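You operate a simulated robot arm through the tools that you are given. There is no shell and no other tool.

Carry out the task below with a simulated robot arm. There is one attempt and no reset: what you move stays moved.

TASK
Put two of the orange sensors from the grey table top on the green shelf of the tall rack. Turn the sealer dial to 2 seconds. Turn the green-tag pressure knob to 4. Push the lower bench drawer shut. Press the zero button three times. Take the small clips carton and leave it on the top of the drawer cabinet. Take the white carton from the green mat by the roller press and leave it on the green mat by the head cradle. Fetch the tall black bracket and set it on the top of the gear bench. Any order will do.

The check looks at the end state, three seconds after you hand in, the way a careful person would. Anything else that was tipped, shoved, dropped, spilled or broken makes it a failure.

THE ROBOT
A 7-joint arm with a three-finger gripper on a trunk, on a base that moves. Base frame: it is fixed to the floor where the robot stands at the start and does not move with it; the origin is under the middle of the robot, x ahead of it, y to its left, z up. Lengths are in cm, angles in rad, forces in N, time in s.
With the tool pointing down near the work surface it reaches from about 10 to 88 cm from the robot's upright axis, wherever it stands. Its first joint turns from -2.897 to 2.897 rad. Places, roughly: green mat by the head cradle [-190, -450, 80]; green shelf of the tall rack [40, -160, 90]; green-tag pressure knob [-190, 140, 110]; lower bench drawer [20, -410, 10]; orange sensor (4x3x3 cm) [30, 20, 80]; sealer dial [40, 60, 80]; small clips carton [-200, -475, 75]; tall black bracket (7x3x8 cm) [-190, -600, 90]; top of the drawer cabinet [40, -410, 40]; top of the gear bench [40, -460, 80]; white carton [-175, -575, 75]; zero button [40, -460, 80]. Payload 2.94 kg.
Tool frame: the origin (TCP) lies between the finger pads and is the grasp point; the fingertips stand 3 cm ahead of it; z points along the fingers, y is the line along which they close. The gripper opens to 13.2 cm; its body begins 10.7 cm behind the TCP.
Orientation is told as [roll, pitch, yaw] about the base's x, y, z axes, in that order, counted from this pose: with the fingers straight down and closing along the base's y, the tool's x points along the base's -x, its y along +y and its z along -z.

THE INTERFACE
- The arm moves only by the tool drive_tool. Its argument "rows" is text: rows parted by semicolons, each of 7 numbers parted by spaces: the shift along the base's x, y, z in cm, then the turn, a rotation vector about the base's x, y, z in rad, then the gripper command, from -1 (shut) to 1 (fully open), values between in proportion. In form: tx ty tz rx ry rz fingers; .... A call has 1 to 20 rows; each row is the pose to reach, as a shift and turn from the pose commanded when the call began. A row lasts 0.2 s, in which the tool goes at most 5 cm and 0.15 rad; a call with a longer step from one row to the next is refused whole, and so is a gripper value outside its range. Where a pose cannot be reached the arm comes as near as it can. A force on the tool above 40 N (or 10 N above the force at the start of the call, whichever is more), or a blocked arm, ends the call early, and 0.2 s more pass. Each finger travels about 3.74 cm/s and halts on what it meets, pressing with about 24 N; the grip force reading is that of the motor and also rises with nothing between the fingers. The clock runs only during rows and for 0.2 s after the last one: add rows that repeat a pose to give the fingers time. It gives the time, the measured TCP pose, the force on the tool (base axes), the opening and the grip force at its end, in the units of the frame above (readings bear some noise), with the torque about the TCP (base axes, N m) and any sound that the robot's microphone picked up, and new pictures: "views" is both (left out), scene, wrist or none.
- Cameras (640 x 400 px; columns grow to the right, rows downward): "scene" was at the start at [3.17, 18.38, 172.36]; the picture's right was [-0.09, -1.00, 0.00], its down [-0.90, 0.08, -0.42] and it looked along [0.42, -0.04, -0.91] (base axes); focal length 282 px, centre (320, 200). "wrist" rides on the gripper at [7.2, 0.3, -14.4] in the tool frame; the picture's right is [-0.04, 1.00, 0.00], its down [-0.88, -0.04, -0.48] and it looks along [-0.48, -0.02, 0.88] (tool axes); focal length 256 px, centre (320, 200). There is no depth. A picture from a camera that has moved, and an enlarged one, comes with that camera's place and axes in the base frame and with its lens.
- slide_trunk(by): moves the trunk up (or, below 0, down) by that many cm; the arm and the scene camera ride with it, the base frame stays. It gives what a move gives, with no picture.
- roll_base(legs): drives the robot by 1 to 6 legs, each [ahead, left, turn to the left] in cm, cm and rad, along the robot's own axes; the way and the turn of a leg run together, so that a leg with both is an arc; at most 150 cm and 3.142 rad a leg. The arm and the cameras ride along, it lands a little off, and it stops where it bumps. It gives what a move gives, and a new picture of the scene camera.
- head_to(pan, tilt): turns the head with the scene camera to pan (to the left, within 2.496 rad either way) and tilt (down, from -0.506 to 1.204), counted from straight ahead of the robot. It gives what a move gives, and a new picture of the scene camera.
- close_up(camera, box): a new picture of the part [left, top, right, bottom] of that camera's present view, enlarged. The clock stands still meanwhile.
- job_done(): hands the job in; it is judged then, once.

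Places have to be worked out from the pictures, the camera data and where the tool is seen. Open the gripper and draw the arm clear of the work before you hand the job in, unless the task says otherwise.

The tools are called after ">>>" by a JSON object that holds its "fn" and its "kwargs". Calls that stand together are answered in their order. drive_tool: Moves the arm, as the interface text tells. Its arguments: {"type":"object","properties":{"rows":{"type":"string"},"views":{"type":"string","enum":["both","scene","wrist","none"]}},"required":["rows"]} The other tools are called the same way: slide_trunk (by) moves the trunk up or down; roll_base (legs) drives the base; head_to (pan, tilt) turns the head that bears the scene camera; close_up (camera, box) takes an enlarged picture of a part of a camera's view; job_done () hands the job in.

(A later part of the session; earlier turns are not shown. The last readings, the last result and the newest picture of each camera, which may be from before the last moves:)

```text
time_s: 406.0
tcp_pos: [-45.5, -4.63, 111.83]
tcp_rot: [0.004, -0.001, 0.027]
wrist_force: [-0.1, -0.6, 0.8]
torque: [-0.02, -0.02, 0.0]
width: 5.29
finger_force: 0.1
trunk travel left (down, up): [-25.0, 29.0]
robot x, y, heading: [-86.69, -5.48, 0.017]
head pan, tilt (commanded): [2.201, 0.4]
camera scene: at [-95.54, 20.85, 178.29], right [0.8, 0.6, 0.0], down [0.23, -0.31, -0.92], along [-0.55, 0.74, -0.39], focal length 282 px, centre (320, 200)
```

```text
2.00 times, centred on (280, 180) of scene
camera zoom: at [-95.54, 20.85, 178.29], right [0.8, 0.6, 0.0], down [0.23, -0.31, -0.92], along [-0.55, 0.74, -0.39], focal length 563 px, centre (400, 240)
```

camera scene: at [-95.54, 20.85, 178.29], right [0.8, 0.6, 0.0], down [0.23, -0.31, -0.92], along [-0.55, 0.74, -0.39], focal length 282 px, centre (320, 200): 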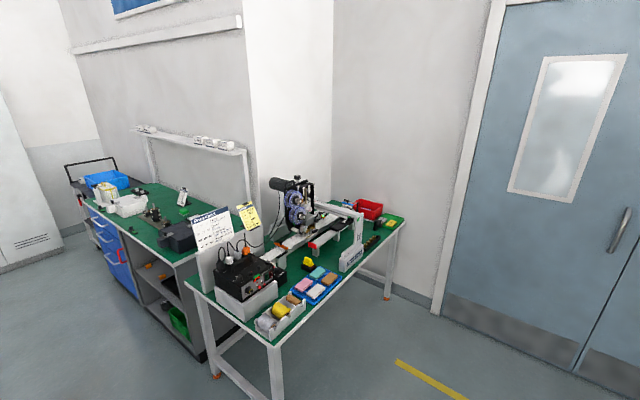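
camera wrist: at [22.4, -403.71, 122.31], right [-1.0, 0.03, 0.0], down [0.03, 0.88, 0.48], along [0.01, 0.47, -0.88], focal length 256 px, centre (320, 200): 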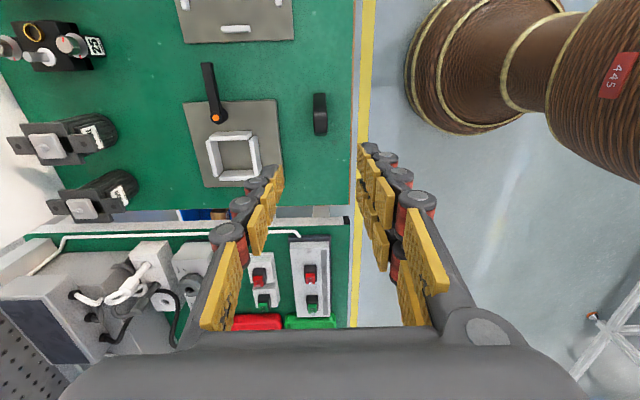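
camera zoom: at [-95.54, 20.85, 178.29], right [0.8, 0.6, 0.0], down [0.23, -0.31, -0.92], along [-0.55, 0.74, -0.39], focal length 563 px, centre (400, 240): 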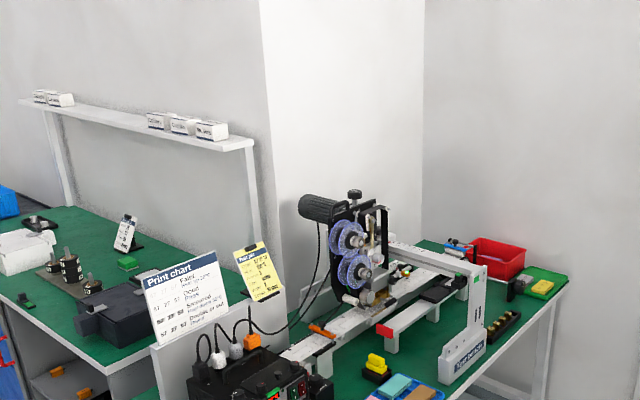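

The table spans x≈-222…-158, y≈75…212, with a coding machine on it; I'll stand facing it. I strafe to y≈140 and turn to face -x.

>>> {"fn": "roll_base", "kwargs": {"legs": [[0, 143, 0], [0, 0, 3.12]]}}

>>> {"fn": "head_to", "kwargs": {"pan": 0.0, "tilt": 0.5}}

>>> {"fn": "close_up", "kwargs": {"camera": "scene", "box": [160, 60, 480, 260]}}

```text
time_s: 420.4
tcp_pos: [-131.83, 135.25, 111.98]
tcp_rot: [0.003, -0.001, -3.11]
wrist_force: [1.0, 0.4, 1.1]
torque: [0.0, 0.0, 0.04]
width: 5.3
finger_force: 0.1
trunk travel left (down, up): [-25.0, 29.0]
robot x, y, heading: [-90.65, 136.14, -3.114]
head pan, tilt (commanded): [2.201, 0.4]
camera scene: at [-81.33, 109.76, 178.29], right [-0.79, -0.61, 0.0], down [-0.24, 0.31, -0.92], along [0.56, -0.73, -0.39], focal length 282 px, centre (320, 200)
```

scene: 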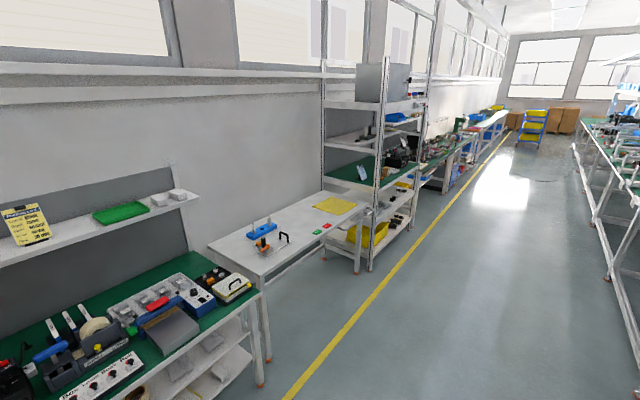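

```text
time_s: 422.4
tcp_pos: [-131.75, 135.13, 111.98]
tcp_rot: [0.003, -0.001, -3.109]
wrist_force: [0.7, -0.3, 0.2]
torque: [-0.01, -0.03, -0.01]
width: 5.29
finger_force: 0.0
trunk travel left (down, up): [-25.0, 29.0]
robot x, y, heading: [-90.28, 136.16, -3.118]
head pan, tilt (commanded): [0.0, 0.499]
camera scene: at [-96.05, 116.91, 177.37], right [-0.02, 1.0, 0.0], down [0.48, 0.01, -0.88], along [-0.88, -0.02, -0.48], focal length 282 px, centre (320, 200)
```

scene: 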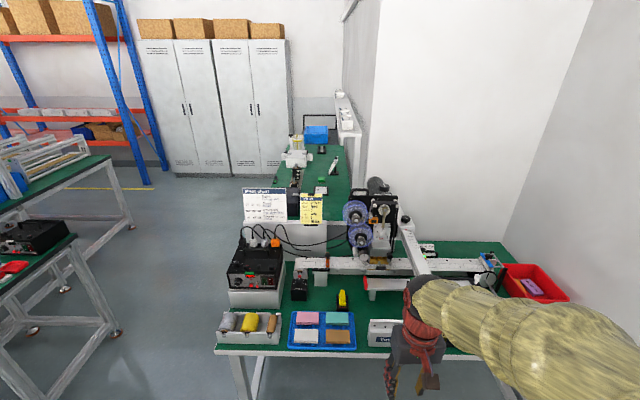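

```text
2.00 times, centred on (320, 160) of scene
camera zoom: at [-96.05, 116.91, 177.37], right [-0.02, 1.0, 0.0], down [0.48, 0.01, -0.88], along [-0.88, -0.02, -0.48], focal length 563 px, centre (320, 280)
```

zoom: 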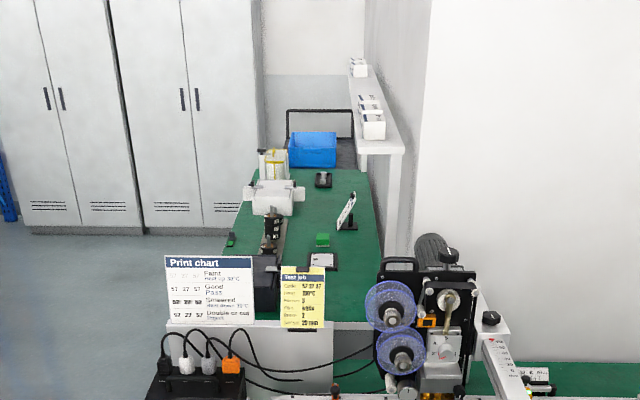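

>>> {"fn": "close_up", "kwargs": {"camera": "scene", "box": [320, 170, 480, 290]}}

>>> {"fn": "close_up", "kwargs": {"camera": "scene", "box": [350, 185, 414, 233]}}

>>> {"fn": "close_up", "kwargs": {"camera": "scene", "box": [350, 225, 430, 285]}}

```text
3.33 times, centred on (400, 230) of scene
camera zoom: at [-96.05, 116.91, 177.37], right [-0.02, 1.0, 0.0], down [0.48, 0.01, -0.88], along [-0.88, -0.02, -0.48], focal length 939 px, centre (53, 100)
```

zoom: 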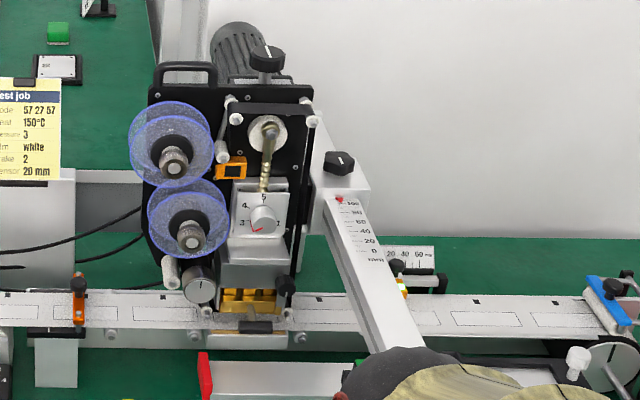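

```text
8.33 times, centred on (382, 209) of scene
camera zoom: at [-96.05, 116.91, 177.37], right [-0.02, 1.0, 0.0], down [0.48, 0.01, -0.88], along [-0.88, -0.02, -0.48], focal length 2347 px, centre (-197, 125)
```

zoom: 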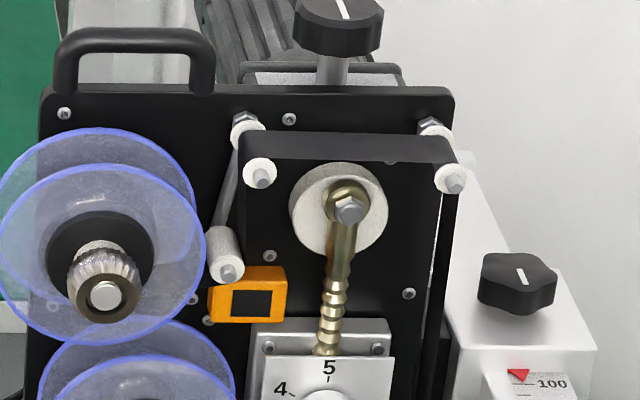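

```text
6.67 times, centred on (390, 255) of scene
camera zoom: at [-96.05, 116.91, 177.37], right [-0.02, 1.0, 0.0], down [0.48, 0.01, -0.88], along [-0.88, -0.02, -0.48], focal length 1877 px, centre (-147, -167)
```

zoom: 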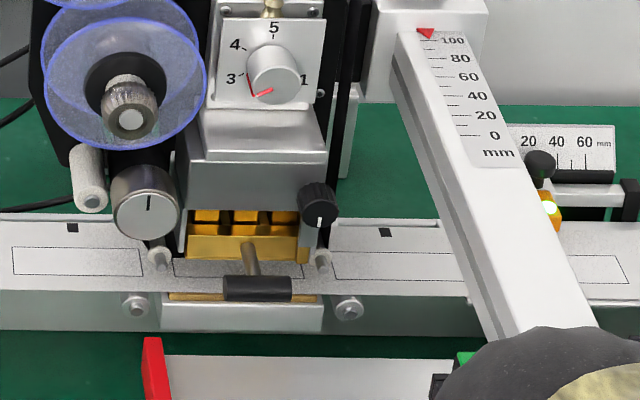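

The numbered white knob is at [-190, 140, 110], its axis horizontal toward me. I zoom in further to read its scale and look for the green tag.

>>> {"fn": "close_up", "kwargs": {"camera": "scene", "box": [376, 224, 408, 248]}}

>>> {"fn": "close_up", "kwargs": {"camera": "scene", "box": [330, 170, 410, 230]}}

```text
16.00 times, centred on (392, 236) of scene
camera zoom: at [-96.05, 116.91, 177.37], right [-0.02, 1.0, 0.0], down [0.48, 0.01, -0.88], along [-0.88, -0.02, -0.48], focal length 4506 px, centre (-832, -376)
```

zoom: 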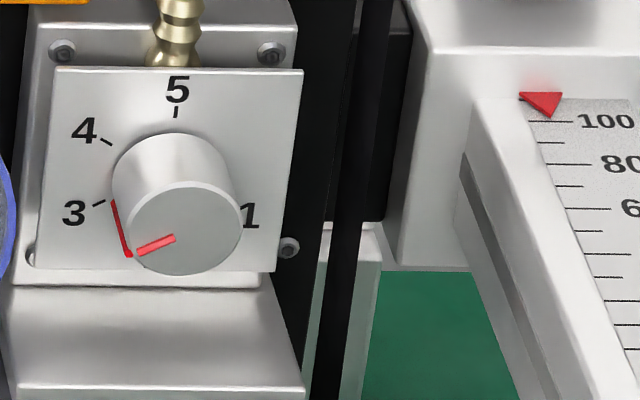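

```text
6.67 times, centred on (370, 200) of scene
camera zoom: at [-96.05, 116.91, 177.37], right [-0.02, 1.0, 0.0], down [0.48, 0.01, -0.88], along [-0.88, -0.02, -0.48], focal length 1877 px, centre (-13, 200)
```

zoom: 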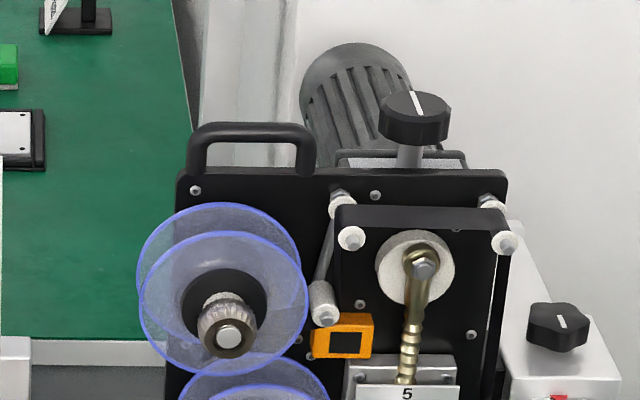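

The pointer sits at 3, with 5 on top and 4 between at ~54° spacing; 3→4 is clockwise by ~54° seen from the front. To fix the knob's exact place I lower the trunk for a second view at another height.

>>> {"fn": "slide_trunk", "kwargs": {"by": -25}}

>>> {"fn": "head_to", "kwargs": {"pan": 0.15, "tilt": 0.4}}

>>> {"fn": "close_up", "kwargs": {"camera": "scene", "box": [360, 150, 520, 250]}}

```text
time_s: 425.0
tcp_pos: [-131.7, 135.31, 87.01]
tcp_rot: [0.003, -0.002, -3.11]
wrist_force: [0.1, 0.2, -0.2]
torque: [0.02, -0.01, -0.01]
width: 5.29
finger_force: 0.1
trunk travel left (down, up): [0.0, 54.0]
robot x, y, heading: [-90.42, 136.26, -3.12]
head pan, tilt (commanded): [0.0, 0.499]
```

```text
time_s: 425.7
tcp_pos: [-131.82, 135.18, 86.9]
tcp_rot: [0.005, 0.001, -3.11]
wrist_force: [-0.4, -0.7, 1.0]
torque: [0.0, -0.01, -0.03]
width: 5.29
finger_force: 0.1
trunk travel left (down, up): [0.0, 54.0]
robot x, y, heading: [-90.68, 136.16, -3.119]
head pan, tilt (commanded): [0.15, 0.4]
camera scene: at [-96.08, 115.54, 153.28], right [-0.17, 0.99, 0.0], down [0.38, 0.07, -0.92], along [-0.91, -0.16, -0.39], focal length 282 px, centre (320, 200)
```

scene: 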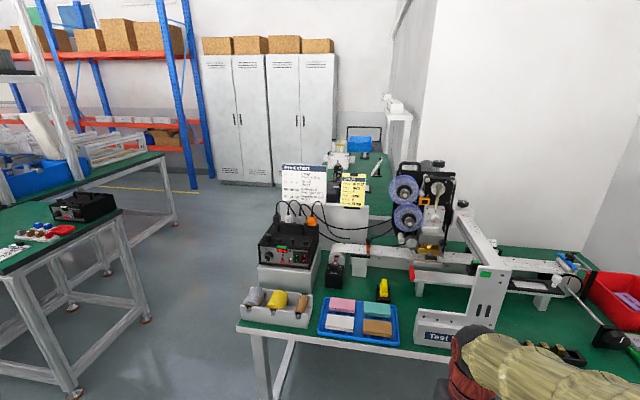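

```text
4.00 times, centred on (440, 200) of scene
camera zoom: at [-96.08, 115.54, 153.28], right [-0.17, 0.99, 0.0], down [0.38, 0.07, -0.92], along [-0.91, -0.16, -0.39], focal length 1126 px, centre (-160, 200)
```

zoom: 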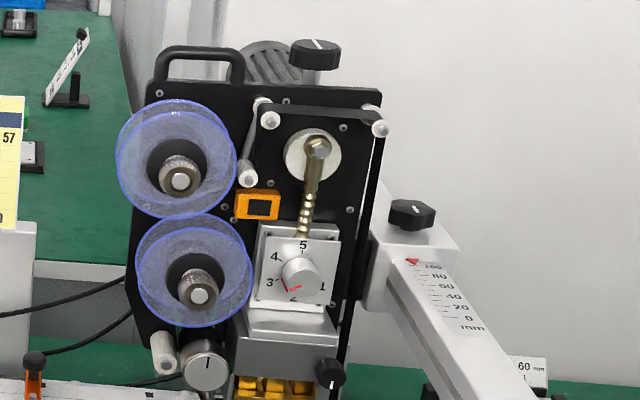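

Now I can read 5 (top), 4, 3, 2, 1 going counter-clockwise, and a green tag on the machine's front post. I zoom in on the knob.

>>> {"fn": "close_up", "kwargs": {"camera": "scene", "box": [419, 203, 451, 227]}}

>>> {"fn": "close_up", "kwargs": {"camera": "scene", "box": [390, 190, 550, 310]}}

```text
16.00 times, centred on (435, 215) of scene
camera zoom: at [-96.08, 115.54, 153.28], right [-0.17, 0.99, 0.0], down [0.38, 0.07, -0.92], along [-0.91, -0.16, -0.39], focal length 4506 px, centre (-1520, -40)
```

zoom: 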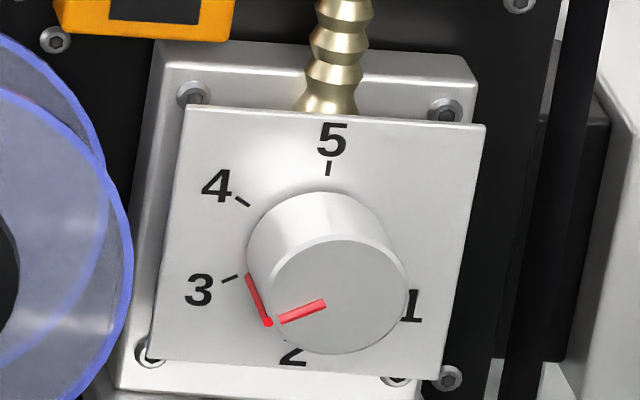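

```text
3.33 times, centred on (470, 250) of scene
camera zoom: at [-96.08, 115.54, 153.28], right [-0.17, 0.99, 0.0], down [0.38, 0.07, -0.92], along [-0.91, -0.16, -0.39], focal length 939 px, centre (-180, 33)
```

zoom: 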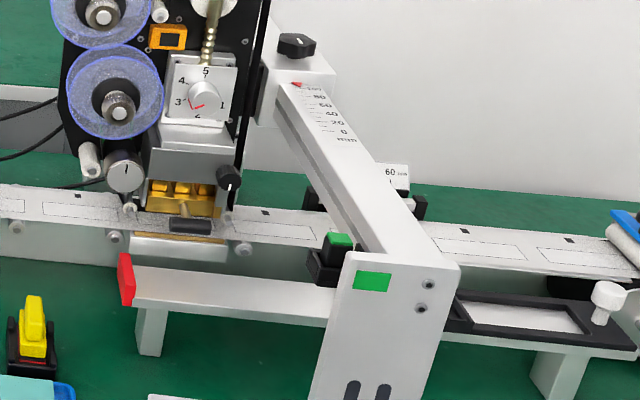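

The scale is 1–5 with 60° steps, pointer exactly on 3, so 4 needs 60° clockwise. The knob (Ø≈3.2, 2.2 cm deep) has its face near [-193, 141.4, 106.6]; reel, rod and the measuring bar are close by, so I'll use a near-horizontal tool with the finger pair upper-left. First raise the trunk and back off slightly.

>>> {"fn": "slide_trunk", "kwargs": {"by": 40}}

>>> {"fn": "slide_trunk", "kwargs": {"by": 14}}

>>> {"fn": "roll_base", "kwargs": {"legs": [[-4, 0, -0.023]]}}

>>> {"fn": "drive_tool", "kwargs": {"rows": "-4 0 0 0 0 -0.01 0; -8 0 -1 0 0 -0.02 0; -12 0 -2.5 0 0.05 -0.03 0; -15 0 -5 0 0.12 -0.03 0; -18 0 -8 0 0.22 -0.03 0; -21 0 -11 0 0.34 -0.03 0; -24 0 -14 0 0.47 -0.03 0; -26 0 -17 0 0.6 -0.03 0; -28 0 -20 0 0.73 -0.03 0; -30 0 -23 0 0.86 -0.03 0; -32 0 -25 0 0.97 -0.03 0; -33 0 -27 0 1.05 -0.03 0; -33 0 -27 0 1.05 -0.03 0", "views": "both"}}

```text
time_s: 429.6
tcp_pos: [-131.85, 135.24, 126.89]
tcp_rot: [0.003, 0.0, -3.11]
wrist_force: [0.1, -0.2, 0.2]
torque: [0.01, 0.0, 0.02]
width: 5.26
finger_force: 0.1
trunk travel left (down, up): [-40.0, 14.0]
robot x, y, heading: [-90.63, 135.99, -3.12]
head pan, tilt (commanded): [0.15, 0.4]
```

```text
time_s: 431.2
tcp_pos: [-131.67, 135.21, 140.85]
tcp_rot: [0.003, -0.001, -3.108]
wrist_force: [0.8, -0.3, 0.0]
torque: [0.0, 0.04, -0.01]
width: 5.28
finger_force: 0.1
trunk travel left (down, up): [-54.0, 0.0]
robot x, y, heading: [-90.44, 136.06, -3.121]
head pan, tilt (commanded): [0.15, 0.4]
```

```text
time_s: 432.1
tcp_pos: [-127.62, 136.23, 141.12]
tcp_rot: [0.004, -0.001, -3.132]
wrist_force: [0.8, -0.1, 0.9]
torque: [-0.03, 0.15, 0.0]
width: 5.28
finger_force: 0.1
trunk travel left (down, up): [-54.0, 0.0]
robot x, y, heading: [-86.97, 136.08, -3.144]
head pan, tilt (commanded): [0.15, 0.4]
camera scene: at [-92.14, 115.73, 207.3], right [-0.15, 0.99, 0.0], down [0.38, 0.06, -0.92], along [-0.91, -0.14, -0.39], focal length 282 px, centre (320, 200)
```

scene: 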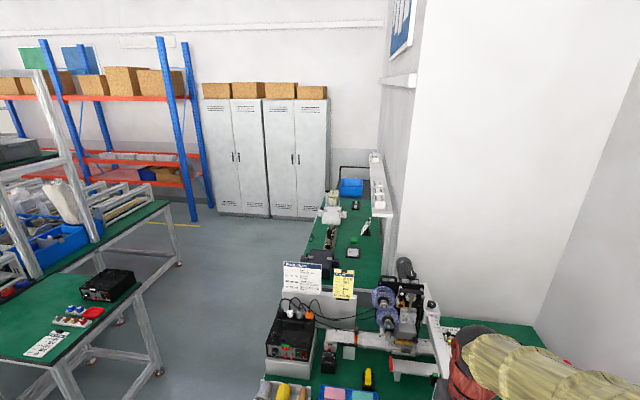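

```text
time_s: 434.9
tcp_pos: [-160.63, 136.01, 113.87]
tcp_rot: [0.015, -1.052, 3.111]
wrist_force: [0.3, -0.1, 0.2]
torque: [-0.02, 0.01, 0.01]
width: 6.63
finger_force: 0.0
trunk travel left (down, up): [-54.0, 0.0]
robot x, y, heading: [-86.57, 136.32, -3.141]
head pan, tilt (commanded): [0.15, 0.4]
camera scene: at [-92.47, 115.72, 207.3], right [-0.15, 0.99, 0.0], down [0.38, 0.06, -0.92], along [-0.91, -0.14, -0.39], focal length 282 px, centre (320, 200)
camera wrist: at [-144.6, 135.52, 114.77], right [-0.04, -1.0, 0.05], down [-0.02, 0.05, 1.0], along [-1.0, 0.04, -0.02], focal length 256 px, centre (320, 200)
```

scene: 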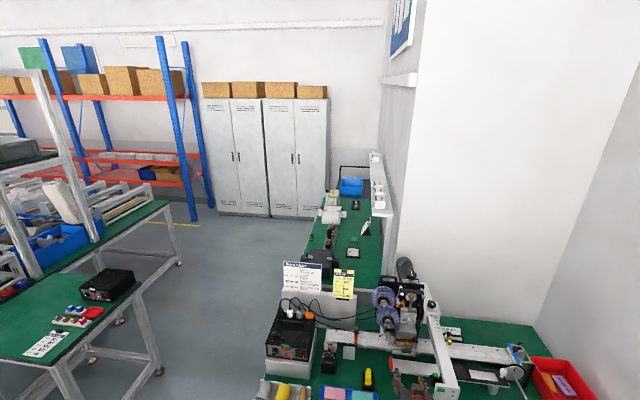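
wrist: 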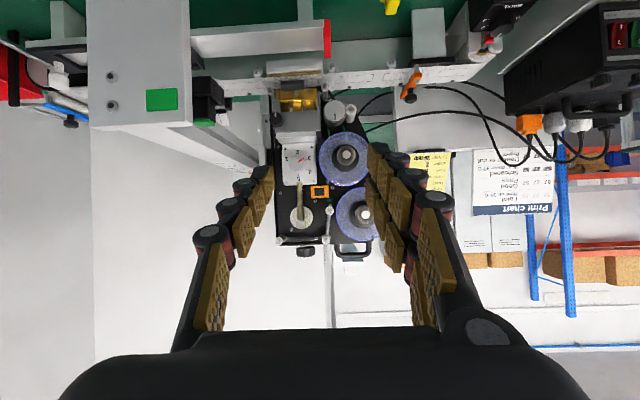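

Pitch is reached cleanly. The wrist camera now faces the machine (upside-down); I zoom in on the knob from here.

>>> {"fn": "close_up", "kwargs": {"camera": "wrist", "box": [240, 80, 400, 260]}}

>>> {"fn": "close_up", "kwargs": {"camera": "wrist", "box": [276, 140, 324, 185]}}

```text
2.22 times, centred on (320, 170) of wrist
camera zoom: at [-144.6, 135.52, 114.77], right [-0.04, -1.0, 0.05], down [-0.02, 0.05, 1.0], along [-1.0, 0.04, -0.02], focal length 569 px, centre (320, 267)
```

zoom: 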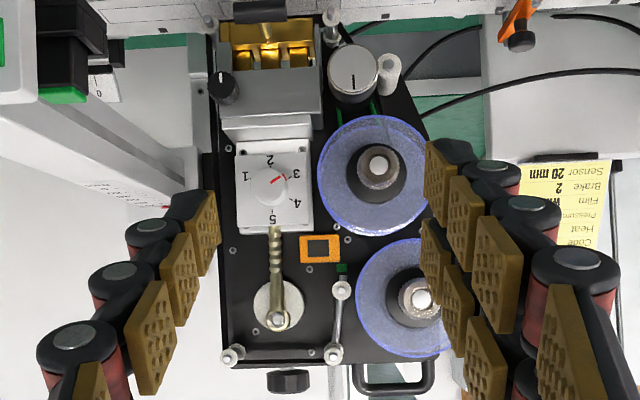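

```text
8.89 times, centred on (300, 162) of wrist
camera zoom: at [-144.6, 135.52, 114.77], right [-0.04, -1.0, 0.05], down [-0.02, 0.05, 1.0], along [-1.0, 0.04, -0.02], focal length 2276 px, centre (498, 533)
```

zoom: 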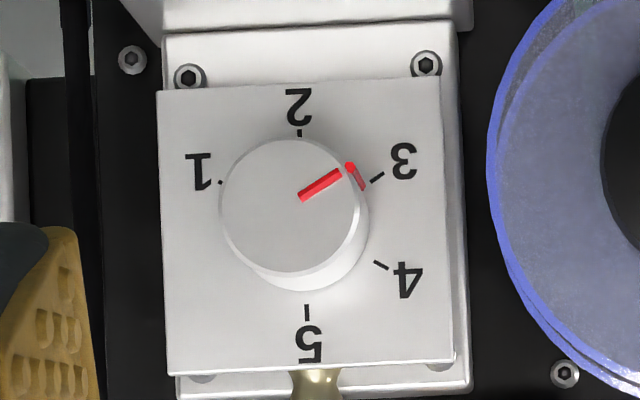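

Triangulation from three views agrees: knob face centre [-193.0, 141.5, 106.6], plate at x≈-195.2, about 4.6 cm clear on both sides. I pitch further to ~75°, yaw slightly, then roll the hand by -30° about x.

>>> {"fn": "drive_tool", "kwargs": {"rows": "0 0 -0.5 0 0.1 -0.03 -0.1; 0 0 -1 0 0.2 -0.06 -0.2; 0 0 -1.5 0 0.26 -0.07 -0.2; 0 0 -1.5 0 0.26 -0.07 -0.2", "views": "none"}}

>>> {"fn": "drive_tool", "kwargs": {"rows": "0 0 0 -0.13 0 0 -0.2; 0 0 0 -0.26 0 0 -0.2; 0 0 0 -0.39 0 0 -0.2; 0 0 0 -0.5236 0 0 -0.2; 0 0 0 -0.5236 0 0 -0.2", "views": "both"}}

```text
time_s: 435.9
tcp_pos: [-160.79, 136.2, 112.41]
tcp_rot: [0.084, -1.31, 2.978]
wrist_force: [-0.3, 0.1, 0.6]
torque: [0.01, -0.01, -0.03]
width: 5.29
finger_force: 0.1
trunk travel left (down, up): [-54.0, 0.0]
robot x, y, heading: [-86.65, 136.61, -3.142]
head pan, tilt (commanded): [0.15, 0.4]
```

```text
time_s: 437.1
tcp_pos: [-160.84, 136.1, 112.41]
tcp_rot: [1.102, -0.951, 2.028]
wrist_force: [-0.6, 0.4, 0.2]
torque: [-0.03, -0.01, 0.01]
width: 5.26
finger_force: 0.0
trunk travel left (down, up): [-54.0, 0.0]
robot x, y, heading: [-86.64, 136.27, -3.14]
head pan, tilt (commanded): [0.15, 0.4]
camera scene: at [-92.67, 115.68, 207.28], right [-0.15, 0.99, 0.0], down [0.38, 0.06, -0.92], along [-0.91, -0.14, -0.39], focal length 282 px, centre (320, 200)
camera wrist: at [-145.16, 133.01, 110.41], right [-0.1, -0.83, 0.55], down [0.24, 0.52, 0.82], along [-0.97, 0.21, 0.15], focal length 256 px, centre (320, 200)
```

scene: 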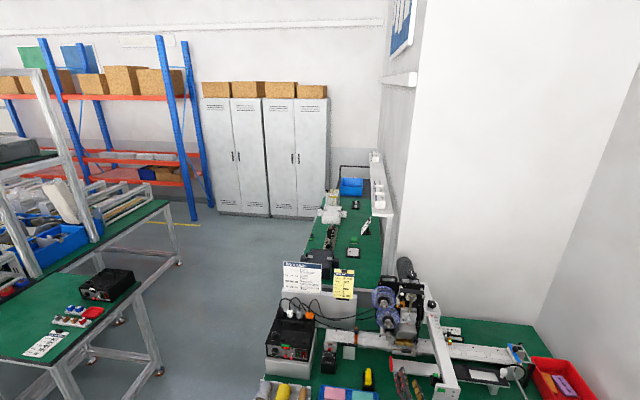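
wrist: 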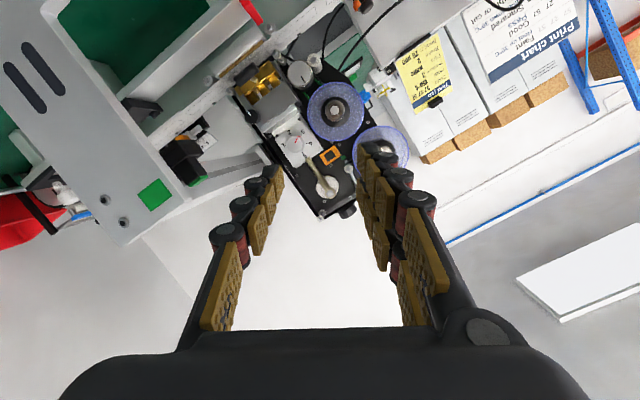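

The tool points at the machine with the finger pair left-up. I add a little yaw (rear of the hand to the left, away from the measuring post), then test rolling further about the tool axis to see whether the joint allows the whole turn.

>>> {"fn": "drive_tool", "kwargs": {"rows": "0 0 0 0 0 -0.06 -0.2; 0 0 0 0 0 -0.12 -0.2; 0 0 0 0 0 -0.12 -0.2", "views": "wrist"}}

```text
time_s: 437.9
tcp_pos: [-160.88, 136.15, 112.43]
tcp_rot: [1.103, -0.953, 1.908]
wrist_force: [0.1, -0.2, -0.5]
torque: [0.0, 0.0, 0.0]
width: 5.25
finger_force: 0.0
trunk travel left (down, up): [-54.0, 0.0]
robot x, y, heading: [-86.36, 136.03, 3.137]
head pan, tilt (commanded): [0.15, 0.4]
camera wrist: at [-145.65, 131.19, 110.38], right [-0.19, -0.81, 0.55], down [0.3, 0.49, 0.82], along [-0.93, 0.32, 0.15], focal length 256 px, centre (320, 200)
```

wrist: 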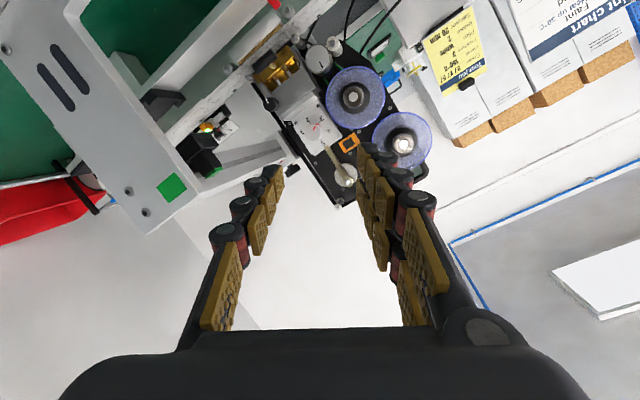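

Tool axis now ≈(-0.96, 0.05, -0.26). I test the full roll of +90° about the tool axis here in free space.

>>> {"fn": "drive_tool", "kwargs": {"rows": "0 0 0 -0.1376 0.0067 -0.0375 -0.2; 0 0 0 -0.2751 0.0134 -0.0749 -0.2; 0 0 0 -0.4127 0.0202 -0.1124 -0.2; 0 0 0 -0.5503 0.0269 -0.1499 -0.2; 0 0 0 -0.6878 0.0336 -0.1873 -0.2; 0 0 0 -0.8254 0.0403 -0.2248 -0.2; 0 0 0 -0.963 0.047 -0.2623 -0.2; 0 0 0 -1.1005 0.0538 -0.2997 -0.2; 0 0 0 -1.2381 0.0605 -0.3372 -0.2; 0 0 0 -1.3757 0.0672 -0.3747 -0.2; 0 0 0 -1.511 0.0738 -0.4116 -0.2; 0 0 0 -1.511 0.0738 -0.4116 -0.2", "views": "both"}}

```text
time_s: 440.5
tcp_pos: [-160.9, 136.03, 112.43]
tcp_rot: [1.254, 0.542, 1.353]
wrist_force: [0.3, 0.4, 0.7]
torque: [0.0, 0.0, -0.01]
width: 5.3
finger_force: 0.1
trunk travel left (down, up): [-54.0, 0.0]
robot x, y, heading: [-86.78, 136.3, -3.141]
head pan, tilt (commanded): [0.15, 0.4]
camera scene: at [-92.68, 115.71, 207.28], right [-0.15, 0.99, 0.0], down [0.39, 0.06, -0.92], along [-0.91, -0.14, -0.39], focal length 282 px, centre (320, 200)
camera wrist: at [-148.41, 129.54, 120.24], right [-0.19, 0.58, 0.79], down [0.63, 0.69, -0.36], along [-0.75, 0.43, -0.5], focal length 256 px, centre (320, 200)
```

scene: 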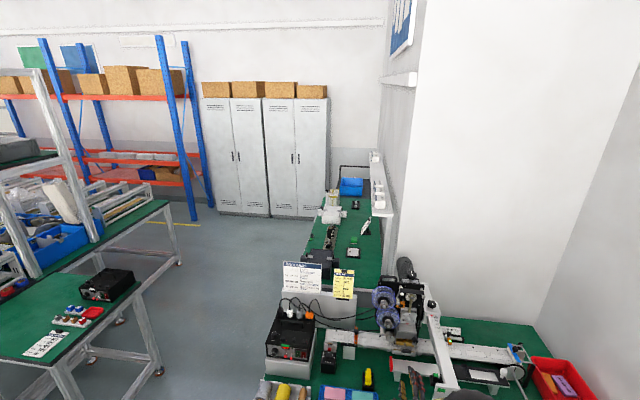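
wrist: 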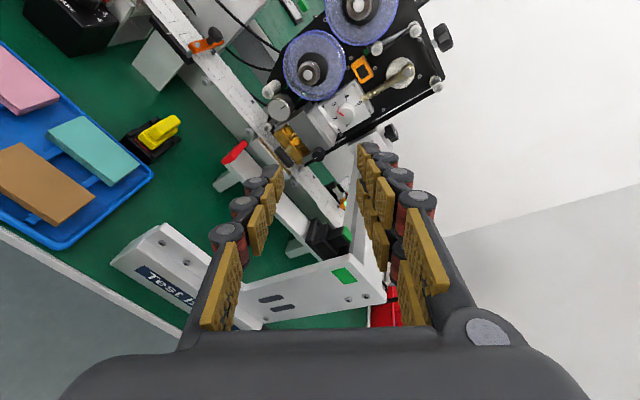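

The roll range is available. I roll back 60° to the start orientation (pair up-left) and line up with the knob's axis: y≈141.3, z≈107.4.

>>> {"fn": "drive_tool", "kwargs": {"rows": "0 0.7 -0.6 0.126 -0.006 0.034 -0.2; 0 1.4 -1.2 0.252 -0.012 0.069 -0.2; 0 2.1 -1.9 0.378 -0.018 0.103 -0.2; 0 2.8 -2.5 0.504 -0.024 0.137 -0.2; 0 3.5 -3.1 0.629 -0.031 0.172 -0.2; 0 4.2 -3.8 0.755 -0.037 0.206 -0.2; 0 4.9 -4.4 0.881 -0.043 0.24 -0.2; 0 5.3 -5 1.007 -0.049 0.274 -0.2; 0 5.3 -5 1.007 -0.049 0.274 -0.2", "views": "both"}}

>>> {"fn": "close_up", "kwargs": {"camera": "wrist", "box": [240, 60, 400, 160]}}

```text
time_s: 442.5
tcp_pos: [-160.83, 141.52, 107.47]
tcp_rot: [1.269, -0.466, 1.653]
wrist_force: [-0.1, 0.7, -1.1]
torque: [-0.03, 0.0, 0.03]
width: 5.29
finger_force: 0.1
trunk travel left (down, up): [-54.0, 0.0]
robot x, y, heading: [-86.6, 136.07, -3.138]
head pan, tilt (commanded): [0.15, 0.4]
camera scene: at [-92.67, 115.7, 207.29], right [-0.15, 0.99, 0.0], down [0.39, 0.06, -0.92], along [-0.91, -0.14, -0.39], focal length 282 px, centre (320, 200)
camera wrist: at [-146.54, 134.13, 108.21], right [-0.26, -0.41, 0.87], down [0.4, 0.77, 0.49], along [-0.88, 0.48, -0.04], focal length 256 px, centre (320, 200)
```

scene: 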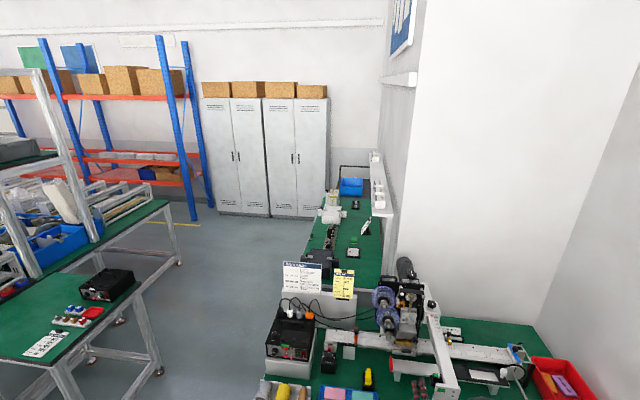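
wrist: 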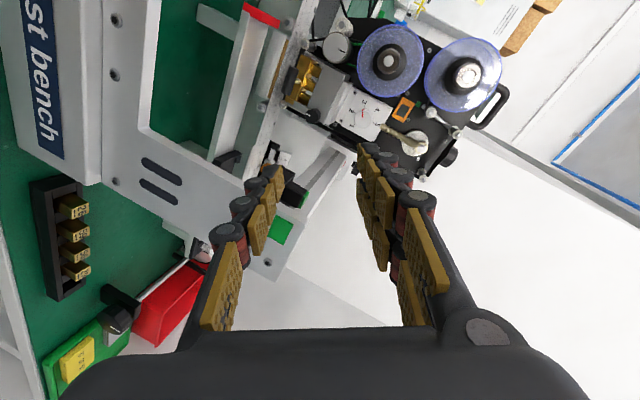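

```text
4.00 times, centred on (320, 110) of wrist
camera zoom: at [-146.54, 134.13, 108.21], right [-0.26, -0.41, 0.87], down [0.4, 0.77, 0.49], along [-0.88, 0.48, -0.04], focal length 1024 px, centre (320, 560)
```

zoom: 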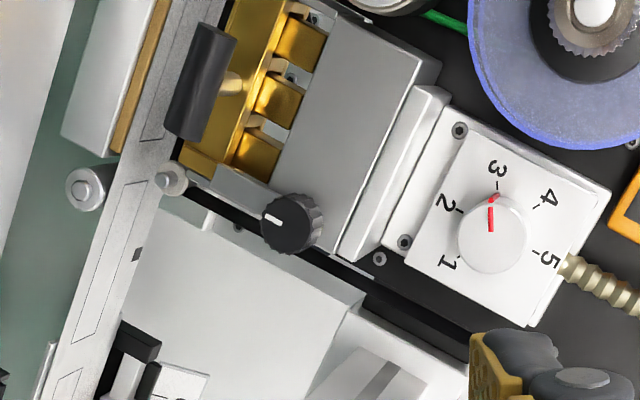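

The knob is confirmed near [-193, 141.6, 106.4]. To pass the measuring post I keep the hand ~2.5 cm left and 1.5 cm high, then advance the base in short legs.

>>> {"fn": "drive_tool", "kwargs": {"rows": "0 -1.3 0.8 0 0 0 -0.2; 0 -2.5 1.5 0 0 0 -0.2; 0 -2.5 1.5 0 0 0 -0.2", "views": "none"}}

>>> {"fn": "roll_base", "kwargs": {"legs": [[10, 0, 0]]}}

>>> {"fn": "drive_tool", "kwargs": {"rows": "0 0 0 0 0 0 -0.2", "views": "both"}}

>>> {"fn": "close_up", "kwargs": {"camera": "scene", "box": [340, 250, 500, 400]}}

```text
time_s: 443.3
tcp_pos: [-160.83, 138.94, 108.99]
tcp_rot: [1.271, -0.464, 1.654]
wrist_force: [0.4, 0.8, -0.1]
torque: [0.03, 0.0, 0.0]
width: 5.28
finger_force: 0.1
trunk travel left (down, up): [-54.0, 0.0]
robot x, y, heading: [-86.61, 136.31, 3.143]
head pan, tilt (commanded): [0.15, 0.4]
```

```text
time_s: 444.4
tcp_pos: [-170.99, 139.11, 108.87]
tcp_rot: [1.27, -0.464, 1.653]
wrist_force: [-0.7, -0.6, -0.2]
torque: [-0.01, 0.02, -0.03]
width: 5.26
finger_force: 0.0
trunk travel left (down, up): [-54.0, 0.0]
robot x, y, heading: [-96.35, 136.31, 3.139]
head pan, tilt (commanded): [0.15, 0.4]
camera scene: at [-103.0, 115.73, 207.27], right [-0.15, 0.99, 0.0], down [0.39, 0.06, -0.92], along [-0.91, -0.14, -0.39], focal length 282 px, centre (320, 200)
```

scene: 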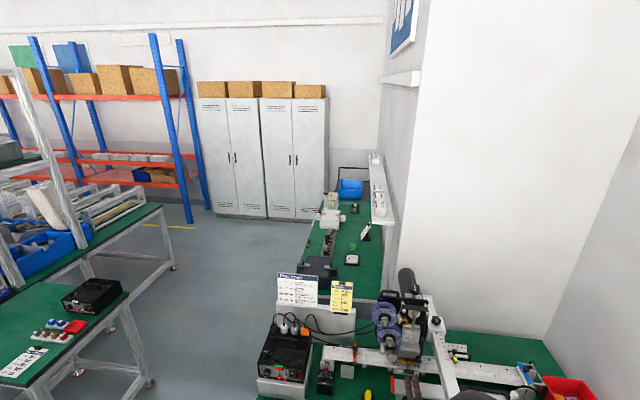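

```text
time_s: 444.8
tcp_pos: [-170.7, 139.16, 108.72]
tcp_rot: [1.272, -0.463, 1.651]
wrist_force: [-0.8, -0.1, 0.0]
torque: [0.02, 0.0, -0.02]
width: 5.29
finger_force: 0.1
trunk travel left (down, up): [-54.0, 0.0]
robot x, y, heading: [-96.58, 136.42, 3.143]
head pan, tilt (commanded): [0.15, 0.4]
camera scene: at [-102.79, 115.73, 207.28], right [-0.15, 0.99, 0.0], down [0.39, 0.06, -0.92], along [-0.91, -0.14, -0.39], focal length 282 px, centre (320, 200)
camera wrist: at [-156.52, 131.72, 109.68], right [-0.26, -0.41, 0.87], down [0.4, 0.77, 0.49], along [-0.88, 0.48, -0.04], focal length 256 px, centre (320, 200)
```

scene: 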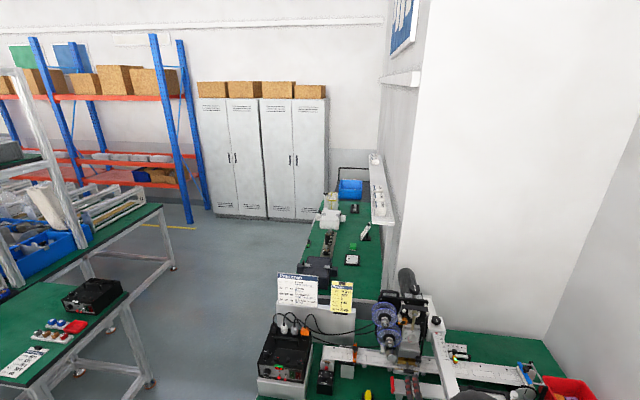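
wrist: 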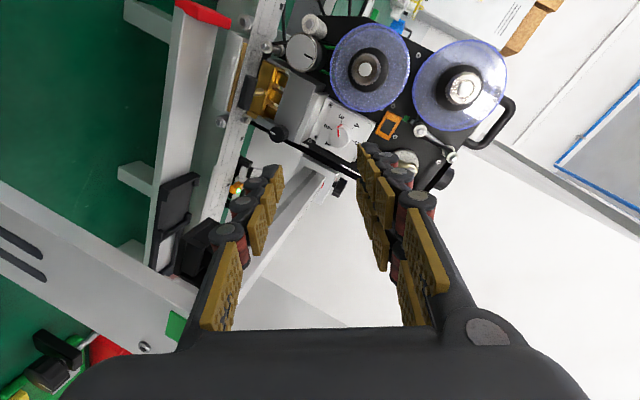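

```text
2.67 times, centred on (420, 325) of scene
camera zoom: at [-102.79, 115.73, 207.28], right [-0.15, 0.99, 0.0], down [0.39, 0.06, -0.92], along [-0.91, -0.14, -0.39], focal length 751 px, centre (53, -133)
```

zoom: 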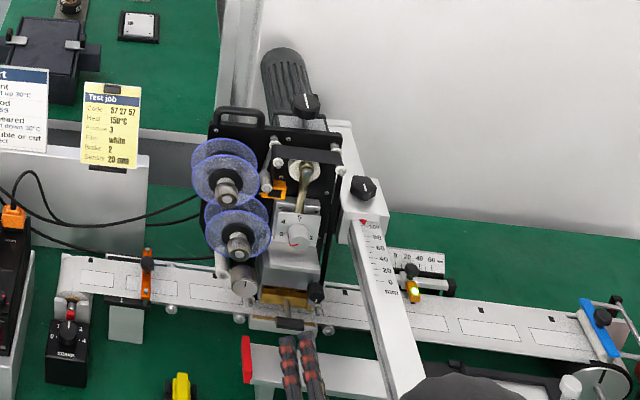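

I tilt the head down to watch the hand's clearance to the bar and post.

>>> {"fn": "head_to", "kwargs": {"pan": 0.1, "tilt": 0.85}}

>>> {"fn": "close_up", "kwargs": {"camera": "scene", "box": [300, 120, 540, 300]}}

```text
time_s: 445.7
tcp_pos: [-170.78, 139.07, 108.9]
tcp_rot: [1.271, -0.464, 1.654]
wrist_force: [-0.4, 0.1, 0.8]
torque: [0.0, -0.02, -0.03]
width: 5.31
finger_force: 0.0
trunk travel left (down, up): [-54.0, 0.0]
robot x, y, heading: [-96.29, 136.3, 3.142]
head pan, tilt (commanded): [0.099, 0.85]
camera scene: at [-101.3, 116.34, 203.38], right [-0.1, 1.0, 0.0], down [0.75, 0.07, -0.66], along [-0.66, -0.06, -0.75], focal length 282 px, centre (320, 200)
```

scene: 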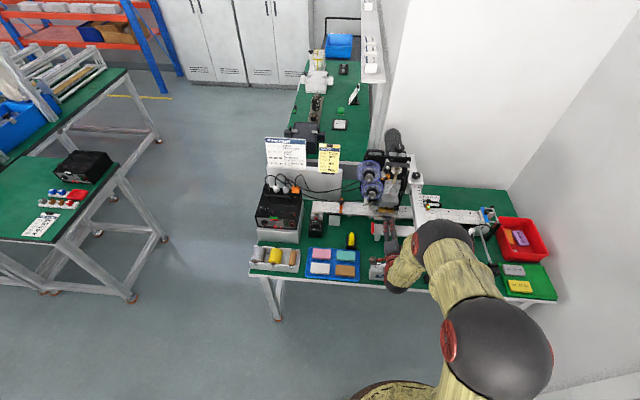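

```text
2.22 times, centred on (420, 210) of scene
camera zoom: at [-101.3, 116.34, 203.38], right [-0.1, 1.0, 0.0], down [0.75, 0.07, -0.66], along [-0.66, -0.06, -0.75], focal length 626 px, centre (98, 178)
```

zoom: 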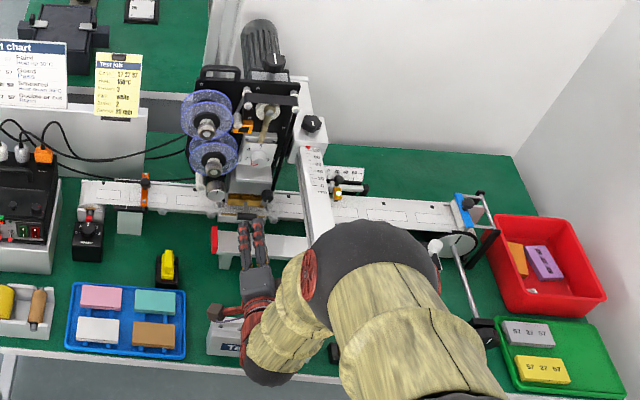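

The elbow is high above and the hand has room on its right. I advance the base another 12 cm.

>>> {"fn": "roll_base", "kwargs": {"legs": [[12, 0, 0]]}}

>>> {"fn": "drive_tool", "kwargs": {"rows": "0 0 0 0 0 0 -0.2", "views": "wrist"}}

>>> {"fn": "close_up", "kwargs": {"camera": "wrist", "box": [240, 60, 440, 210]}}

>>> {"fn": "close_up", "kwargs": {"camera": "scene", "box": [320, 120, 520, 270]}}

```text
time_s: 447.0
tcp_pos: [-183.05, 139.04, 108.77]
tcp_rot: [1.27, -0.466, 1.656]
wrist_force: [-1.3, -0.1, -0.8]
torque: [0.01, 0.05, -0.01]
width: 5.27
finger_force: 0.0
trunk travel left (down, up): [-54.0, 0.0]
robot x, y, heading: [-108.79, 136.36, 3.141]
head pan, tilt (commanded): [0.099, 0.85]
camera scene: at [-113.64, 116.35, 203.36], right [-0.1, 1.0, 0.0], down [0.75, 0.07, -0.66], along [-0.66, -0.06, -0.75], focal length 282 px, centre (320, 200)
```

scene: 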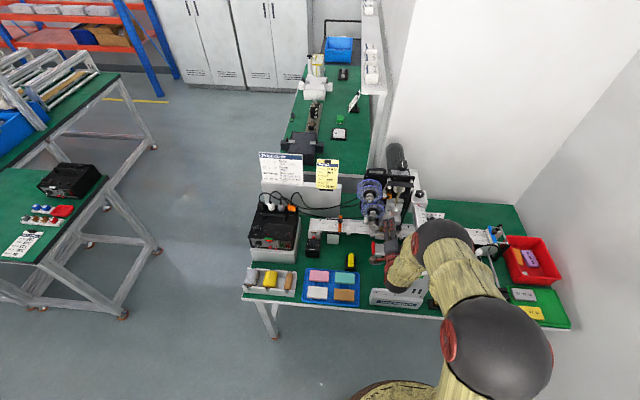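

```text
time_s: 447.4
tcp_pos: [-182.89, 139.02, 108.8]
tcp_rot: [1.271, -0.464, 1.654]
wrist_force: [-0.2, 0.3, 0.4]
torque: [-0.01, 0.03, 0.01]
width: 5.3
finger_force: 0.0
trunk travel left (down, up): [-54.0, 0.0]
robot x, y, heading: [-108.51, 136.53, 3.14]
head pan, tilt (commanded): [0.099, 0.85]
camera wrist: at [-168.56, 131.69, 109.69], right [-0.26, -0.41, 0.87], down [0.4, 0.77, 0.49], along [-0.88, 0.48, -0.04], focal length 256 px, centre (320, 200)
```

wrist: 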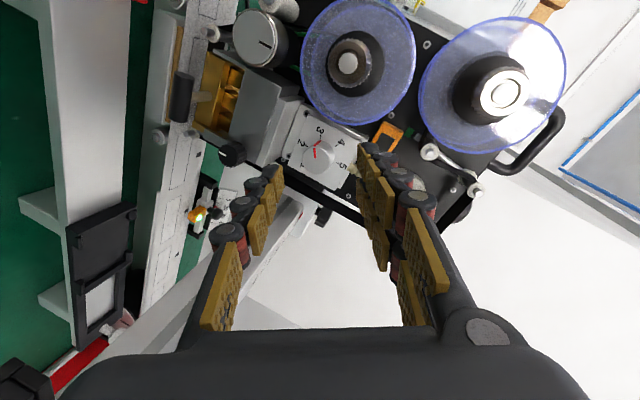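

```text
2.67 times, centred on (340, 135) of wrist
camera zoom: at [-168.56, 131.69, 109.69], right [-0.26, -0.41, 0.87], down [0.4, 0.77, 0.49], along [-0.88, 0.48, -0.04], focal length 683 px, centre (267, 373)
```

zoom: 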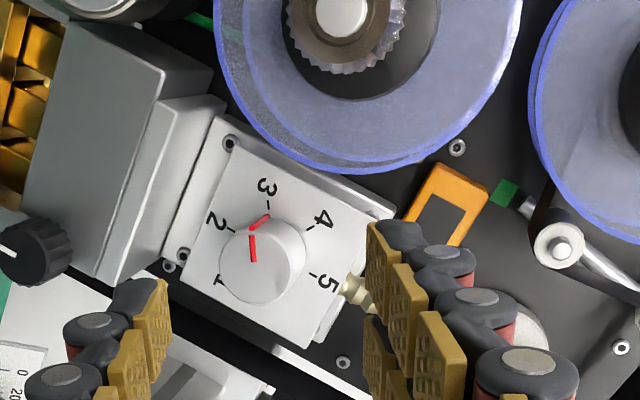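

```text
2.67 times, centred on (420, 195) of scene
camera zoom: at [-113.43, 116.35, 203.37], right [-0.1, 1.0, 0.0], down [0.75, 0.07, -0.66], along [-0.66, -0.06, -0.75], focal length 751 px, centre (53, 213)
```

zoom: 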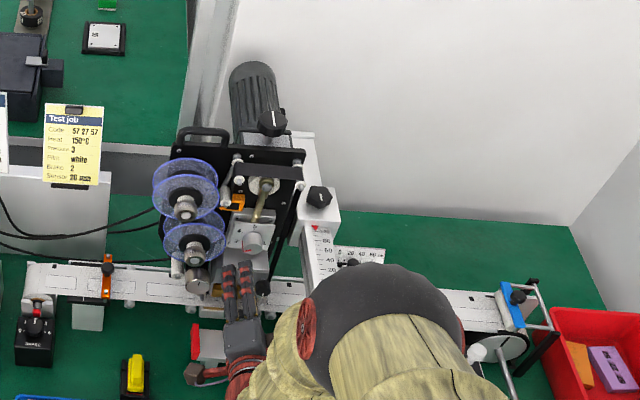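

Knob centre from this view: ≈[-193, 141.2, 106.5], consistent. I shift the hand right/down into line and then advance with the arm in small steps.

>>> {"fn": "drive_tool", "kwargs": {"rows": "0 0.8 -0.6 0 0 0 -0.2; 0 1.6 -1.2 0 0 0 -0.2; 0 2.3 -1.75 0 0 0 -0.2; -1 2.3 -1.75 0 0 0 -0.2; -2 2.3 -1.75 0 0 0 -0.2; -3 2.3 -1.75 0 0 0 -0.2; -3 2.3 -1.75 0 0 0 -0.2", "views": "wrist"}}

>>> {"fn": "close_up", "kwargs": {"camera": "wrist", "box": [200, 60, 440, 210]}}

>>> {"fn": "close_up", "kwargs": {"camera": "scene", "box": [340, 150, 460, 225]}}

```text
time_s: 449.0
tcp_pos: [-185.84, 141.36, 107.22]
tcp_rot: [1.273, -0.463, 1.653]
wrist_force: [0.4, 0.3, -0.2]
torque: [0.03, 0.0, -0.01]
width: 5.27
finger_force: 0.0
trunk travel left (down, up): [-54.0, 0.0]
robot x, y, heading: [-108.51, 136.23, 3.142]
head pan, tilt (commanded): [0.099, 0.85]
camera wrist: at [-171.49, 133.95, 107.98], right [-0.26, -0.41, 0.87], down [0.4, 0.77, 0.49], along [-0.88, 0.48, -0.04], focal length 256 px, centre (320, 200)
```

wrist: 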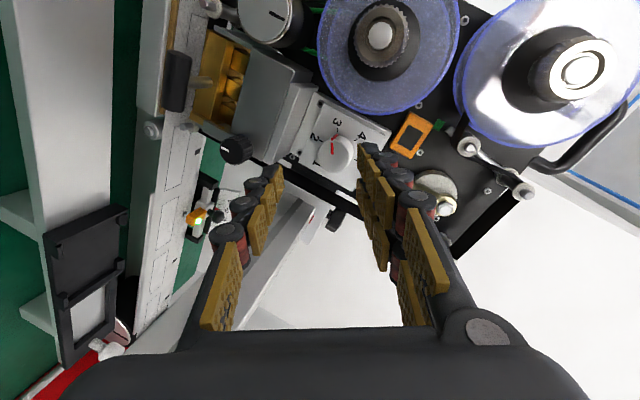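

```text
2.67 times, centred on (320, 135) of wrist
camera zoom: at [-171.49, 133.95, 107.98], right [-0.26, -0.41, 0.87], down [0.4, 0.77, 0.49], along [-0.88, 0.48, -0.04], focal length 683 px, centre (320, 373)
```

zoom: 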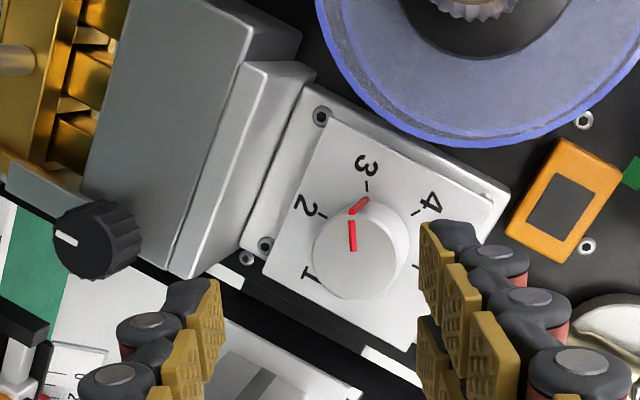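

```text
5.33 times, centred on (400, 188) of scene
camera zoom: at [-113.28, 116.35, 203.37], right [-0.1, 1.0, 0.0], down [0.75, 0.07, -0.66], along [-0.66, -0.06, -0.75], focal length 1502 px, centre (-107, 267)
```

zoom: 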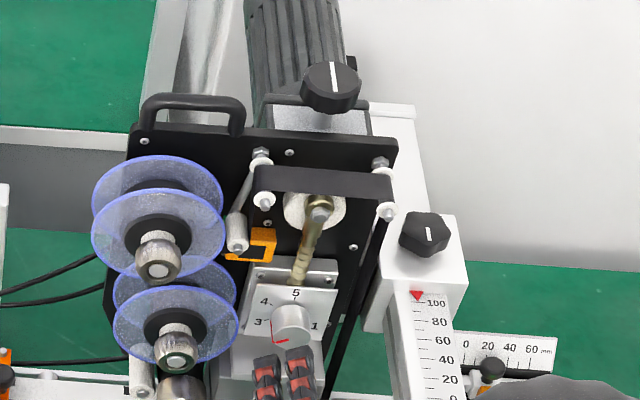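

The knob stays in line. I advance the last 5.2 cm in small steps, watching the force.

>>> {"fn": "drive_tool", "kwargs": {"rows": "-0.8 0 -0.1 0 0 0 -0.2; -1.6 -0.1 -0.2 0 0 0 -0.2; -2.4 -0.1 -0.3 0 0 0 -0.2; -3.2 -0.1 -0.3 0 0 0 -0.2; -3.9 -0.1 -0.3 0 0 0 -0.2; -3.9 -0.1 -0.3 0 0 0 -0.2", "views": "wrist"}}

>>> {"fn": "close_up", "kwargs": {"camera": "wrist", "box": [200, 60, 440, 210]}}

>>> {"fn": "close_up", "kwargs": {"camera": "scene", "box": [340, 150, 460, 225]}}

```text
time_s: 450.4
tcp_pos: [-189.72, 141.33, 106.79]
tcp_rot: [1.273, -0.465, 1.653]
wrist_force: [0.2, -0.1, -0.5]
torque: [-0.01, 0.0, 0.0]
width: 5.28
finger_force: 0.1
trunk travel left (down, up): [-54.0, 0.0]
robot x, y, heading: [-108.48, 135.99, 3.142]
head pan, tilt (commanded): [0.099, 0.85]
camera wrist: at [-175.46, 133.89, 107.66], right [-0.26, -0.41, 0.87], down [0.4, 0.77, 0.49], along [-0.88, 0.48, -0.04], focal length 256 px, centre (320, 200)
```

wrist: 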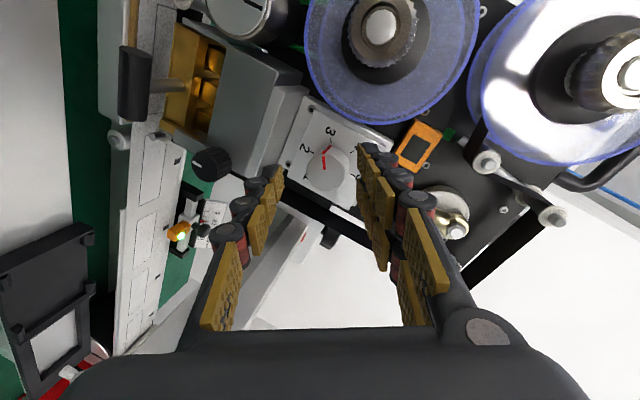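

```text
2.67 times, centred on (320, 135) of wrist
camera zoom: at [-175.46, 133.89, 107.66], right [-0.26, -0.41, 0.87], down [0.4, 0.77, 0.49], along [-0.88, 0.48, -0.04], focal length 683 px, centre (320, 373)
```

zoom: 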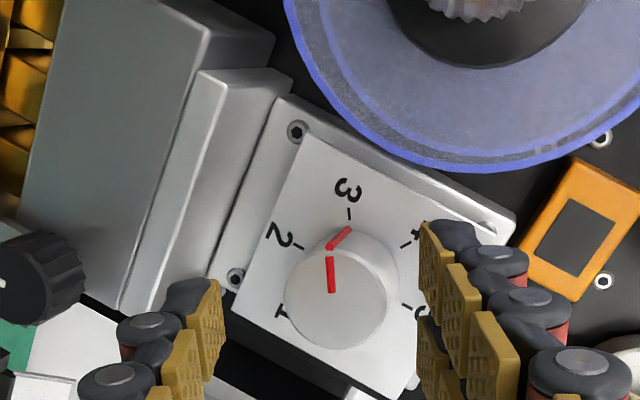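

```text
5.33 times, centred on (400, 188) of scene
camera zoom: at [-113.29, 116.35, 203.37], right [-0.1, 1.0, 0.0], down [0.75, 0.07, -0.66], along [-0.66, -0.06, -0.75], focal length 1502 px, centre (-107, 267)
```

zoom: 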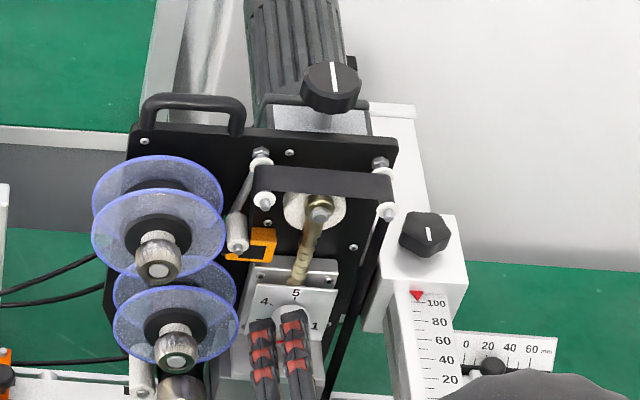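

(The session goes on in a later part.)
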